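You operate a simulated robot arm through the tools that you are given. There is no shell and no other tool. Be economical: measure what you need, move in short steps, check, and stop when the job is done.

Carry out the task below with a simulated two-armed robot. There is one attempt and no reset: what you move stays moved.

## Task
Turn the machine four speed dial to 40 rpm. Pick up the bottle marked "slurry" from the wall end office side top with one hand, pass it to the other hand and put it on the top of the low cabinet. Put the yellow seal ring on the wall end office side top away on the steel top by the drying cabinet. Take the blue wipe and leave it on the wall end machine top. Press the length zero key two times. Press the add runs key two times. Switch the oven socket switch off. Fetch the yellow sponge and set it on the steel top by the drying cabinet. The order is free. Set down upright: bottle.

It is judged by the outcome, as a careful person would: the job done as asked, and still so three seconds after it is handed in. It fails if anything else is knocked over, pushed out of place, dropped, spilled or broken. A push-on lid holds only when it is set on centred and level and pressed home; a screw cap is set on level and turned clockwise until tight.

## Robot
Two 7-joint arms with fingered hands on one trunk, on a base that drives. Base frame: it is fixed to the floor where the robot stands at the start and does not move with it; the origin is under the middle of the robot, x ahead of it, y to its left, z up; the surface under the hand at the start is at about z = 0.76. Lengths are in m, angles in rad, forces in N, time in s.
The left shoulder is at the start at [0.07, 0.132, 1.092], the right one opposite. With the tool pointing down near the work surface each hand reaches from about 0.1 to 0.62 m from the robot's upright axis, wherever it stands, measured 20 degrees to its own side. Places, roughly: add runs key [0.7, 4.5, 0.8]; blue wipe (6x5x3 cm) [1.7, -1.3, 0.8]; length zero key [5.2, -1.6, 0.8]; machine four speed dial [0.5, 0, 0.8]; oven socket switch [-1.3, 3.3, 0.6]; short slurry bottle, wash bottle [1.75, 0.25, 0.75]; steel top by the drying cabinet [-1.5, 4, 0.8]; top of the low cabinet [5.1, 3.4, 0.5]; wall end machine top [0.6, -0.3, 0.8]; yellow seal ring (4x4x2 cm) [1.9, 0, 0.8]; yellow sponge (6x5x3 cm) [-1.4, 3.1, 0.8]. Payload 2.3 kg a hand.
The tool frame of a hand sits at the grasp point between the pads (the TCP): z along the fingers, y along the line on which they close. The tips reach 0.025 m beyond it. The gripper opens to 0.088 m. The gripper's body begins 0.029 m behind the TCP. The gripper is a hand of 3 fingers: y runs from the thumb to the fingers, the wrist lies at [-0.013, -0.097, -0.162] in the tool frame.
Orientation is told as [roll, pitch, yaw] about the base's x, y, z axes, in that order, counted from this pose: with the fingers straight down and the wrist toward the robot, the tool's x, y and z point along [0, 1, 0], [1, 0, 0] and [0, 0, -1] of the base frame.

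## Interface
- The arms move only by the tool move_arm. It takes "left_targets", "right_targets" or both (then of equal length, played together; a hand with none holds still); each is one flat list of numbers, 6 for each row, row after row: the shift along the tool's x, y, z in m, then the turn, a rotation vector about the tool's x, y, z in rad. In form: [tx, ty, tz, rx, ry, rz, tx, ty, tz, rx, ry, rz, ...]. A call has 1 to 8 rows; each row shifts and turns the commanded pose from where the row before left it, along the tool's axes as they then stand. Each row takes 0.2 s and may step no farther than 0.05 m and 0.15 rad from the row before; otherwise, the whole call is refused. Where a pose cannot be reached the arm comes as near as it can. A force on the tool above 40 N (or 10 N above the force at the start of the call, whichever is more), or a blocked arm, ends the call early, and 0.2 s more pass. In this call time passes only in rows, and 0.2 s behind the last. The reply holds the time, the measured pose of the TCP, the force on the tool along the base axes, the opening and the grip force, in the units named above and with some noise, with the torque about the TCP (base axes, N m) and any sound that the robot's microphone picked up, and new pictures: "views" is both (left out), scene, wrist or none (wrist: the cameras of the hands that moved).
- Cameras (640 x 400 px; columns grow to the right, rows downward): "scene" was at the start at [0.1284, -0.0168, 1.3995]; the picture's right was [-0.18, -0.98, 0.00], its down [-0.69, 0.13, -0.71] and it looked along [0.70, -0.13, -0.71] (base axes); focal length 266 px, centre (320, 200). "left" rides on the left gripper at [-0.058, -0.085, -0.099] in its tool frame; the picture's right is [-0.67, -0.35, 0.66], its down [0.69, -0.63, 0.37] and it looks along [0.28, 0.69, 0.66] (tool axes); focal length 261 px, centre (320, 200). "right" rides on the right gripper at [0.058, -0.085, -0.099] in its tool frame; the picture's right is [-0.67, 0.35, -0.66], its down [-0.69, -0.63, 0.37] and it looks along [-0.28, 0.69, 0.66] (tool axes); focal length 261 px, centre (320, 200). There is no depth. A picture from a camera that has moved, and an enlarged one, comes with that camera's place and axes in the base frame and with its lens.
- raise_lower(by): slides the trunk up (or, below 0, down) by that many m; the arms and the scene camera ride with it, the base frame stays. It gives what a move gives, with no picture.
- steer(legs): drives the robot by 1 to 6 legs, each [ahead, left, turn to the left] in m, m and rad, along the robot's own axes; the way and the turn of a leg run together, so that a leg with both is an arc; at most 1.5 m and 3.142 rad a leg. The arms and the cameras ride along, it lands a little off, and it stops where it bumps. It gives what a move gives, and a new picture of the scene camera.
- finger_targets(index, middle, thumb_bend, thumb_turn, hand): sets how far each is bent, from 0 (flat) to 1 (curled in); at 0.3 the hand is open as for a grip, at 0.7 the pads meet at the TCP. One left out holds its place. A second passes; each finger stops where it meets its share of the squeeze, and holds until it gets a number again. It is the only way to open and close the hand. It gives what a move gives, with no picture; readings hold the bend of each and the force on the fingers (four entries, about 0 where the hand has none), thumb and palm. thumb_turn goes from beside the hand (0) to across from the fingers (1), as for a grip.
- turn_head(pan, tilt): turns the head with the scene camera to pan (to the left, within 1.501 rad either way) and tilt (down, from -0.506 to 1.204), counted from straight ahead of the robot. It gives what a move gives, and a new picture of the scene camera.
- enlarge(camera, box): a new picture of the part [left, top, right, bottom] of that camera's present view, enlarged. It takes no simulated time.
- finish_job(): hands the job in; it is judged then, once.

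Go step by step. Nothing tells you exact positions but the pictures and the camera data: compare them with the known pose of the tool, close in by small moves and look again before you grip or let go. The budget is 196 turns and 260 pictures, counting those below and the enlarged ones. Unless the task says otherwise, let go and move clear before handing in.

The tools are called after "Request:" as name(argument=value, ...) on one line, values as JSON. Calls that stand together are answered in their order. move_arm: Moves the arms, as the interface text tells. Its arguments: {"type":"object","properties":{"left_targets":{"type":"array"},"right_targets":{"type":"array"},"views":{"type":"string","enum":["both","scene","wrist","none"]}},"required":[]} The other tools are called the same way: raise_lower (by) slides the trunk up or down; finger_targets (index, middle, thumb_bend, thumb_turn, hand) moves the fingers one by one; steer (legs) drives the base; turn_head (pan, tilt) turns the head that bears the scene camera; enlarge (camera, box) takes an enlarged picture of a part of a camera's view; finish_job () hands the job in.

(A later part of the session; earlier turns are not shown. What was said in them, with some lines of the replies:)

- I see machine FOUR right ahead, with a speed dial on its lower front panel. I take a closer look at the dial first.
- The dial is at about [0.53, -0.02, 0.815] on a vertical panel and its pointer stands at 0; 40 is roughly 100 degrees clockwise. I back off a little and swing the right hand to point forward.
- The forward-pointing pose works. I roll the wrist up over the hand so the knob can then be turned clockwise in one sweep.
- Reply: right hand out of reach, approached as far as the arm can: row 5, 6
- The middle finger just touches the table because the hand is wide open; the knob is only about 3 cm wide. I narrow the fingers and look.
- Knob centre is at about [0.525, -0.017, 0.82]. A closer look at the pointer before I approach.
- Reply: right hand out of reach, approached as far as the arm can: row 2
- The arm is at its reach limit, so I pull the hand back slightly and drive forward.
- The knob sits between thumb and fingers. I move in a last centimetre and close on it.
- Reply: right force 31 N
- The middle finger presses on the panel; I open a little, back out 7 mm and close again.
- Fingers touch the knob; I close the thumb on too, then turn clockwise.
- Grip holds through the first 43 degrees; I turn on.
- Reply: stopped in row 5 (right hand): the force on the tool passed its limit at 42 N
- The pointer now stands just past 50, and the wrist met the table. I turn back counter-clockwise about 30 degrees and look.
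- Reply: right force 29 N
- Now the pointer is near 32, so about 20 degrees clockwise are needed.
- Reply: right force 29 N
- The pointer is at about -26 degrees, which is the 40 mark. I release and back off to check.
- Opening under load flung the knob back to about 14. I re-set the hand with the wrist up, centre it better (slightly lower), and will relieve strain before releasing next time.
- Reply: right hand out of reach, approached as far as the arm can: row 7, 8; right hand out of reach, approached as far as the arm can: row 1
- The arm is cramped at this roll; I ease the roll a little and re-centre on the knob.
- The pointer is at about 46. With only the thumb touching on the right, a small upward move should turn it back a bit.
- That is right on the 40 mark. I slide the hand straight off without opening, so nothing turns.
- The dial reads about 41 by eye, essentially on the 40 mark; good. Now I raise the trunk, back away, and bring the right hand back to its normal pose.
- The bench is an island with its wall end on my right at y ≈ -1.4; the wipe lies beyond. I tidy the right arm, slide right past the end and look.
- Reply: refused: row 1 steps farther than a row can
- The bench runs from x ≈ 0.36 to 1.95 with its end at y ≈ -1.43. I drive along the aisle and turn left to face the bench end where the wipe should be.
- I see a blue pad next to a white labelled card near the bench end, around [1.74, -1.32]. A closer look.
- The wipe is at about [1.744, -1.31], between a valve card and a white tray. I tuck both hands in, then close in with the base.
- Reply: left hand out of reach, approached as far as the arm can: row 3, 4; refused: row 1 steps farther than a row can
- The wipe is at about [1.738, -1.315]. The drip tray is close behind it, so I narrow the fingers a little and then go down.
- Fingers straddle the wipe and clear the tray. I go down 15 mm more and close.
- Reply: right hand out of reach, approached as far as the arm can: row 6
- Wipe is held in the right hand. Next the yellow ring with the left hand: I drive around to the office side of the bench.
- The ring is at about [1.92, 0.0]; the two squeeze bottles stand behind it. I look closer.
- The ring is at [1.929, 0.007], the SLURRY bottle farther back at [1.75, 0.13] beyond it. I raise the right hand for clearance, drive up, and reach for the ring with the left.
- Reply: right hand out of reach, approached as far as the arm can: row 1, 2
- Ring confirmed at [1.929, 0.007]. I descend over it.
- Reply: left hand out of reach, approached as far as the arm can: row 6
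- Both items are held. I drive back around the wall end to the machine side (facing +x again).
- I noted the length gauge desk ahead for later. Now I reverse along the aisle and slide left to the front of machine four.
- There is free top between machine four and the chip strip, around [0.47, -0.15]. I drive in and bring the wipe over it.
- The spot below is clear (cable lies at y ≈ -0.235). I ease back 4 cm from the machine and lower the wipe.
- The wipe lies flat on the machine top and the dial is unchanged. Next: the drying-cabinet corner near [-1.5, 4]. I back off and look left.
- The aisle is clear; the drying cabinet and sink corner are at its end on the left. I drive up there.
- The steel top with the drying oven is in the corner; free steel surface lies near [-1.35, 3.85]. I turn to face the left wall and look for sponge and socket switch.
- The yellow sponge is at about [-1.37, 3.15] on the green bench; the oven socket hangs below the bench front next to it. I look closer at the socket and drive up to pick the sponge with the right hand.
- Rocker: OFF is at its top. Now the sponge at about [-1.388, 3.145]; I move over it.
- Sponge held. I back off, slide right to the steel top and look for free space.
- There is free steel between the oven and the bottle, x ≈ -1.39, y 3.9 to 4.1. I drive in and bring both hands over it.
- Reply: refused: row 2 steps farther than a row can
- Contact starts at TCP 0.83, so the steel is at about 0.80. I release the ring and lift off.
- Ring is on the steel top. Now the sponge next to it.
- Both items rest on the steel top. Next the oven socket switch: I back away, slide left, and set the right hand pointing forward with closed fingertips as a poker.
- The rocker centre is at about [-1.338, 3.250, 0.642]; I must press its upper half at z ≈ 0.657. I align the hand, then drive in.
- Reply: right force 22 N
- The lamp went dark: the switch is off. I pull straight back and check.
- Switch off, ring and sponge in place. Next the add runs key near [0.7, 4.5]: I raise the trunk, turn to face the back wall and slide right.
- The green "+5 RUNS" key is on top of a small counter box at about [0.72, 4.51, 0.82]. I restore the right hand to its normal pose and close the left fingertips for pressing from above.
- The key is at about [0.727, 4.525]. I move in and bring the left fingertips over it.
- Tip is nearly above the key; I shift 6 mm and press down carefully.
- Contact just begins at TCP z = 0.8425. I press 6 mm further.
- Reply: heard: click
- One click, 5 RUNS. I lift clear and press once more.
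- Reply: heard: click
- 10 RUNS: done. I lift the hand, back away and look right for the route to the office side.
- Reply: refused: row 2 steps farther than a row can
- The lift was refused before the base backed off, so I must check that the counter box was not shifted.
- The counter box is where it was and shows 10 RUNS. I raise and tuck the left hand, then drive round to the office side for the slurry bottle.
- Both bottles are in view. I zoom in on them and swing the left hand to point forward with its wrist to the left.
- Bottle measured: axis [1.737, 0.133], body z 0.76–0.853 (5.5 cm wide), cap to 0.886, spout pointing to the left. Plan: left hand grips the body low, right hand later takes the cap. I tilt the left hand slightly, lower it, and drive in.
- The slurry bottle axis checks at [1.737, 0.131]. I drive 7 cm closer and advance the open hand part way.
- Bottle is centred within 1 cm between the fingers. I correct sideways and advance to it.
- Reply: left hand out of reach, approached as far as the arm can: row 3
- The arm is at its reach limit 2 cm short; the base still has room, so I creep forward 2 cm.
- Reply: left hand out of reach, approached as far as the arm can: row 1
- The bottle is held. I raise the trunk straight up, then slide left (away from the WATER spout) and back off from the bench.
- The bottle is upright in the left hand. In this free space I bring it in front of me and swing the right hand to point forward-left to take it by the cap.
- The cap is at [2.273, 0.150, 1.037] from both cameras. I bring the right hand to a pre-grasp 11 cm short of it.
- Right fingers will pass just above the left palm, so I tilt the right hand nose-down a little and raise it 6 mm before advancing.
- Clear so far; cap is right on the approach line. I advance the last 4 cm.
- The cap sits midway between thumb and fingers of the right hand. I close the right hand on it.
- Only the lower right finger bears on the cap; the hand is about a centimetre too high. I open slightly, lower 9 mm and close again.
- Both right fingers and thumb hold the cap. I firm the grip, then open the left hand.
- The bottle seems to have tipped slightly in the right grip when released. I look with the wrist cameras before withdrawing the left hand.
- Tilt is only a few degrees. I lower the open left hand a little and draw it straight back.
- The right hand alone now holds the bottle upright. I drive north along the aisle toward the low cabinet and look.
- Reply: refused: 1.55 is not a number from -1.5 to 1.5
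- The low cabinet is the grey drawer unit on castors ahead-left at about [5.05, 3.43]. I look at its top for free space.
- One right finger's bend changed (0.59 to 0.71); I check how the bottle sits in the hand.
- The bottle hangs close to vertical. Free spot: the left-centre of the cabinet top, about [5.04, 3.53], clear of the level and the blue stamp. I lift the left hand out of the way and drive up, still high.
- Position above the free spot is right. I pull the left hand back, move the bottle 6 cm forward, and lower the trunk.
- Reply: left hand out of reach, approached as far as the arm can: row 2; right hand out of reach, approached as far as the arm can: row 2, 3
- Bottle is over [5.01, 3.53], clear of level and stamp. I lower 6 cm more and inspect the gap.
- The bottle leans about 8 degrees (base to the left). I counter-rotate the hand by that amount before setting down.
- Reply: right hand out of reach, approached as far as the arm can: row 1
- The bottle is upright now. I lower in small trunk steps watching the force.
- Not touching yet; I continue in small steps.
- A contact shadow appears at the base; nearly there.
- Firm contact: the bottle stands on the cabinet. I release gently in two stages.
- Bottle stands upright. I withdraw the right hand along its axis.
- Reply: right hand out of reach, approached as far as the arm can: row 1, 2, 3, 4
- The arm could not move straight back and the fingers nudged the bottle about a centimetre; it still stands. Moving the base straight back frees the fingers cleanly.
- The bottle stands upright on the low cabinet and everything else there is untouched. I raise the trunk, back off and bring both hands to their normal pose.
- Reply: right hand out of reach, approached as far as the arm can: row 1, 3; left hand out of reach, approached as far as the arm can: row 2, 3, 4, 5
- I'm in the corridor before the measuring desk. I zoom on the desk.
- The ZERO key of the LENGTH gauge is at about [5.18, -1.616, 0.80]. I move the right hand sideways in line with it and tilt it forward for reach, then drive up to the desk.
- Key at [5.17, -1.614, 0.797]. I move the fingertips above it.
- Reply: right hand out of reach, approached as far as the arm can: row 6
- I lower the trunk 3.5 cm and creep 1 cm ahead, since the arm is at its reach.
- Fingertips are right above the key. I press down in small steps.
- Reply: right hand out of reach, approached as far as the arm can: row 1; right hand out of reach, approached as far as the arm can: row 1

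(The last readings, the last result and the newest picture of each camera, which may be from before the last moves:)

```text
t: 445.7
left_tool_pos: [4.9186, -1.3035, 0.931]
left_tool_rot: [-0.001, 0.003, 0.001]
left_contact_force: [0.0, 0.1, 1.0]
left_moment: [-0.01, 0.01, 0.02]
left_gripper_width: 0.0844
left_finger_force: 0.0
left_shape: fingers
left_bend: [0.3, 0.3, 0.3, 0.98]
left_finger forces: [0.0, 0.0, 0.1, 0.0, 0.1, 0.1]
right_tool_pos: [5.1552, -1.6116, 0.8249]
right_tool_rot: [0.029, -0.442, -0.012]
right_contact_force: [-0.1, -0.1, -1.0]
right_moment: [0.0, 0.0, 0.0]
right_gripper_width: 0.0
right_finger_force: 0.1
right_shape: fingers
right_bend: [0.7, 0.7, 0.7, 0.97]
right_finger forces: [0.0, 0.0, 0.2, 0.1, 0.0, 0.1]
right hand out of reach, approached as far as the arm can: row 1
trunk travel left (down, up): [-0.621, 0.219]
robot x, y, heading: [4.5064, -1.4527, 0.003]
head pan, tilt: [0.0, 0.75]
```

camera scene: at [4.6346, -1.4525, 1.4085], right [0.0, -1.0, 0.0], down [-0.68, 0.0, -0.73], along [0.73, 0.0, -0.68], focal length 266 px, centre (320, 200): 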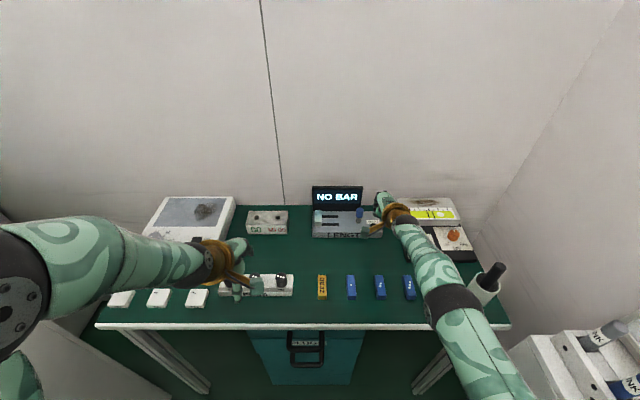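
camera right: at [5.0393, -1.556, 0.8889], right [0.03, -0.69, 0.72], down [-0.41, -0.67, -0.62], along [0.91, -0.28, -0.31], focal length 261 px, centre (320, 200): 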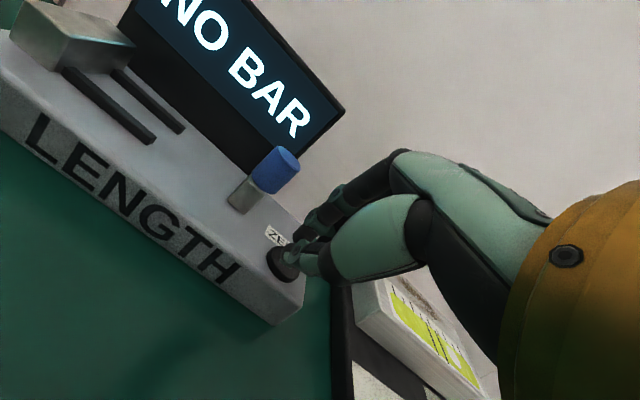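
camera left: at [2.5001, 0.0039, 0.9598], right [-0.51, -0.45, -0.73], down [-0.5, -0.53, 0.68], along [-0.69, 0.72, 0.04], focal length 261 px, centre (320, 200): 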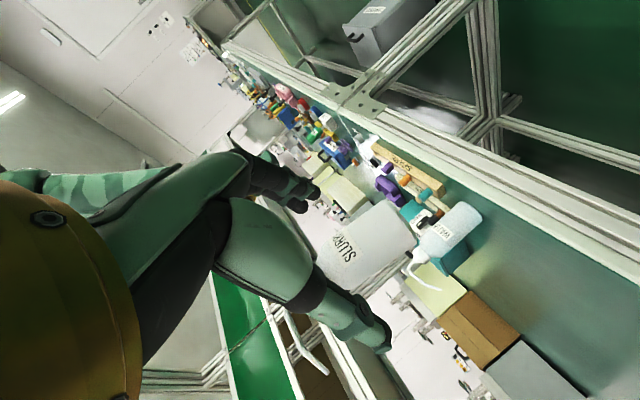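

Request:
raise_lower(by=-0.005)

Request:
enlarge(camera="right", box=[200, 180, 400, 320])

```text
t: 446.3
left_tool_pos: [4.919, -1.3029, 0.9254]
left_tool_rot: [0.001, 0.001, -0.001]
left_contact_force: [1.5, -0.9, -0.6]
left_moment: [-0.01, -0.04, -0.02]
left_gripper_width: 0.0844
left_finger_force: 0.0
left_shape: fingers
left_bend: [0.3, 0.3, 0.3, 0.98]
left_finger forces: [0.0, 0.1, 0.0, 0.2, 0.0, 0.0]
right_tool_pos: [5.1565, -1.6112, 0.8202]
right_tool_rot: [0.032, -0.441, -0.012]
right_contact_force: [-0.5, -0.2, -0.6]
right_moment: [0.02, 0.01, 0.08]
right_gripper_width: 0.0
right_finger_force: 0.1
right_shape: fingers
right_bend: [0.7, 0.7, 0.7, 0.97]
right_finger forces: [0.1, 0.1, 0.0, 0.0, 0.1, 0.0]
trunk travel left (down, up): [-0.616, 0.224]
robot x, y, heading: [4.5079, -1.4491, -0.002]
head pan, tilt: [0.0, 0.75]
```

```text
2.86 times, centred on (300, 250) of right
camera zoom: at [5.0365, -1.5547, 0.8745], right [0.04, -0.69, 0.72], down [-0.41, -0.67, -0.62], along [0.91, -0.28, -0.31], focal length 745 px, centre (377, 57)
```

zoom: 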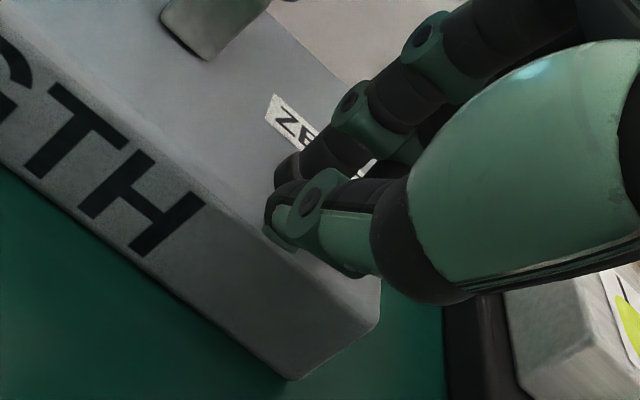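

Request:
raise_lower(by=-0.004)

Request:
raise_lower(by=-0.004)

```text
t: 446.8
left_tool_pos: [4.9198, -1.3024, 0.9215]
left_tool_rot: [0.001, 0.003, 0.0]
left_contact_force: [-0.7, -0.4, -0.2]
left_moment: [0.0, -0.02, 0.01]
left_gripper_width: 0.0844
left_finger_force: 0.0
left_shape: fingers
left_bend: [0.3, 0.3, 0.3, 0.98]
left_finger forces: [0.1, 0.0, 0.0, 0.1, 0.0, 0.0]
right_tool_pos: [5.1557, -1.6118, 0.8174]
right_tool_rot: [0.032, -0.442, -0.013]
right_contact_force: [0.5, 1.1, 0.4]
right_moment: [-0.01, -0.03, 0.0]
right_gripper_width: 0.0
right_finger_force: 0.6
right_shape: fingers
right_bend: [0.7, 0.7, 0.7, 0.97]
right_finger forces: [0.0, 0.5, 0.1, 0.0, 0.0, 0.0]
trunk travel left (down, up): [-0.612, 0.228]
robot x, y, heading: [4.5057, -1.4507, 0.005]
head pan, tilt: [0.0, 0.75]
```

```text
t: 447.3
left_tool_pos: [4.918, -1.3032, 0.9188]
left_tool_rot: [0.002, 0.002, 0.0]
left_contact_force: [-0.5, -0.4, -0.1]
left_moment: [0.01, 0.0, 0.01]
left_gripper_width: 0.0844
left_finger_force: 0.1
left_shape: fingers
left_bend: [0.3, 0.3, 0.3, 0.98]
left_finger forces: [0.0, 0.0, 0.1, 0.0, 0.0, 0.0]
right_tool_pos: [5.1536, -1.6116, 0.8145]
right_tool_rot: [0.03, -0.447, -0.012]
right_contact_force: [-0.2, -1.0, 4.6]
right_moment: [-0.03, -0.02, -0.01]
right_gripper_width: 0.0
right_finger_force: 2.7
right_shape: fingers
right_bend: [0.7, 0.69, 0.7, 0.98]
right_finger forces: [0.0, 3.7, 0.1, 0.1, 1.7, 0.1]
trunk travel left (down, up): [-0.608, 0.232]
robot x, y, heading: [4.5086, -1.4489, -0.004]
head pan, tilt: [0.0, 0.75]
heard: click
```

One click heard. I raise 1.4 cm and press again the same way.

Request:
raise_lower(by=0.014)

Request:
raise_lower(by=-0.014)

```text
t: 448.0
left_tool_pos: [4.9196, -1.303, 0.931]
left_tool_rot: [0.0, 0.0, -0.001]
left_contact_force: [-0.3, 0.1, -0.6]
left_moment: [0.01, -0.04, 0.0]
left_gripper_width: 0.0843
left_finger_force: 0.0
left_shape: fingers
left_bend: [0.3, 0.3, 0.3, 0.98]
left_finger forces: [0.0, 0.0, 0.0, 0.1, 0.0, 0.0]
right_tool_pos: [5.1553, -1.6105, 0.8266]
right_tool_rot: [0.032, -0.442, -0.014]
right_contact_force: [0.3, -1.0, -0.4]
right_moment: [-0.04, 0.01, -0.01]
right_gripper_width: 0.0001
right_finger_force: 0.0
right_shape: fingers
right_bend: [0.7, 0.7, 0.7, 0.97]
right_finger forces: [0.1, 0.0, 0.0, 0.0, 0.0, 0.0]
trunk travel left (down, up): [-0.622, 0.218]
robot x, y, heading: [4.5092, -1.4522, 0.006]
head pan, tilt: [0.0, 0.75]
```

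```text
t: 448.6
left_tool_pos: [4.9169, -1.3025, 0.9196]
left_tool_rot: [-0.001, 0.003, 0.001]
left_contact_force: [0.0, 0.7, 0.5]
left_moment: [-0.03, -0.01, -0.01]
left_gripper_width: 0.0846
left_finger_force: 0.1
left_shape: fingers
left_bend: [0.3, 0.3, 0.3, 0.98]
left_finger forces: [0.0, 0.0, 0.1, 0.0, 0.1, 0.0]
right_tool_pos: [5.1545, -1.611, 0.8126]
right_tool_rot: [0.031, -0.446, -0.012]
right_contact_force: [-1.5, -0.5, 6.1]
right_moment: [-0.05, -0.03, 0.0]
right_gripper_width: 0.0002
right_finger_force: 3.2
right_shape: fingers
right_bend: [0.7, 0.69, 0.7, 0.98]
right_finger forces: [0.0, 3.8, 0.0, 0.1, 2.7, 0.0]
trunk travel left (down, up): [-0.608, 0.232]
robot x, y, heading: [4.5054, -1.4535, 0.001]
head pan, tilt: [0.0, 0.75]
heard: click
```

Second click heard. I raise clear, back away and take a last look.

Request:
raise_lower(by=0.12)

Request:
steer(legs=[[-0.4, 0, 0]])

```text
t: 450.1
left_tool_pos: [4.9178, -1.3021, 1.0385]
left_tool_rot: [0.0, 0.003, -0.001]
left_contact_force: [0.6, -0.3, 0.4]
left_moment: [0.01, 0.0, 0.01]
left_gripper_width: 0.0845
left_finger_force: 0.1
left_shape: fingers
left_bend: [0.3, 0.3, 0.3, 0.98]
left_finger forces: [0.1, 0.0, 0.1, 0.1, 0.0, 0.0]
right_tool_pos: [5.1546, -1.6114, 0.932]
right_tool_rot: [0.031, -0.442, -0.011]
right_contact_force: [0.8, 0.0, -0.2]
right_moment: [0.01, 0.0, -0.02]
right_gripper_width: 0.0002
right_finger_force: 0.0
right_shape: fingers
right_bend: [0.7, 0.7, 0.7, 0.98]
right_finger forces: [0.0, 0.0, 0.1, 0.1, 0.0, 0.0]
trunk travel left (down, up): [-0.728, 0.112]
robot x, y, heading: [4.5037, -1.4547, 0.004]
head pan, tilt: [0.0, 0.75]
```

```text
t: 452.6
left_tool_pos: [4.5169, -1.3051, 1.038]
left_tool_rot: [-0.001, 0.005, -0.009]
left_contact_force: [-0.1, 0.3, -0.3]
left_moment: [0.01, 0.0, -0.01]
left_gripper_width: 0.0847
left_finger_force: 0.1
left_shape: fingers
left_bend: [0.3, 0.3, 0.3, 0.98]
left_finger forces: [0.0, 0.0, 0.0, 0.0, 0.1, 0.1]
right_tool_pos: [4.7501, -1.6152, 0.9312]
right_tool_rot: [0.031, -0.439, -0.018]
right_contact_force: [0.2, 0.1, 0.5]
right_moment: [-0.02, 0.01, -0.02]
right_gripper_width: 0.0001
right_finger_force: 0.0
right_shape: fingers
right_bend: [0.7, 0.7, 0.7, 0.98]
right_finger forces: [0.0, 0.0, 0.0, 0.0, 0.1, 0.0]
trunk travel left (down, up): [-0.728, 0.112]
robot x, y, heading: [4.1003, -1.451, -0.009]
head pan, tilt: [0.0, 0.75]
camera scene: at [4.2349, -1.4536, 1.48], right [-0.01, -1.0, 0.0], down [-0.68, 0.0, -0.73], along [0.73, 0.0, -0.68], focal length 266 px, centre (320, 200)
```

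scene: 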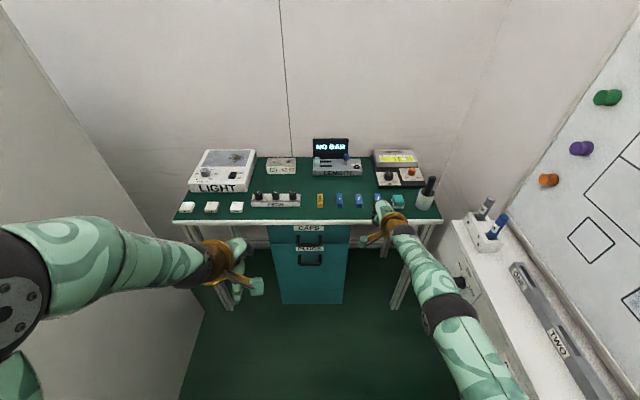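

The desk is undisturbed and every item is done, so I hand the job in.

Request:
finish_job()

```text
The job is handed in.
```

I did all eight jobs and handed them in; the one I could not set exactly is the speed dial, which reads 40 to 41 rpm by eye.

- **Speed dial:** Machine four's dial is at the 40 mark. My first release knocked it back to about 14, so I turned it again.
- **Slurry bottle:** I picked it up with the left hand, passed it to the right, and set it upright on the low cabinet. My fingers nudged it about a centimetre as they came away, but it stayed standing.
- **Yellow seal ring and yellow sponge:** Both are on the steel top by the drying cabinet.
- **Blue wipe:** It is on the wall end machine top, in front of machine four.
- **Length zero key:** I pressed it twice and heard two clicks.
- **Add runs key:** I pressed it twice, and the counter shows 10 RUNS. The base backed off before my hand had lifted from the key, but the counter box had not moved when I checked.
- **Oven socket switch:** It is off, and its lamp went dark.
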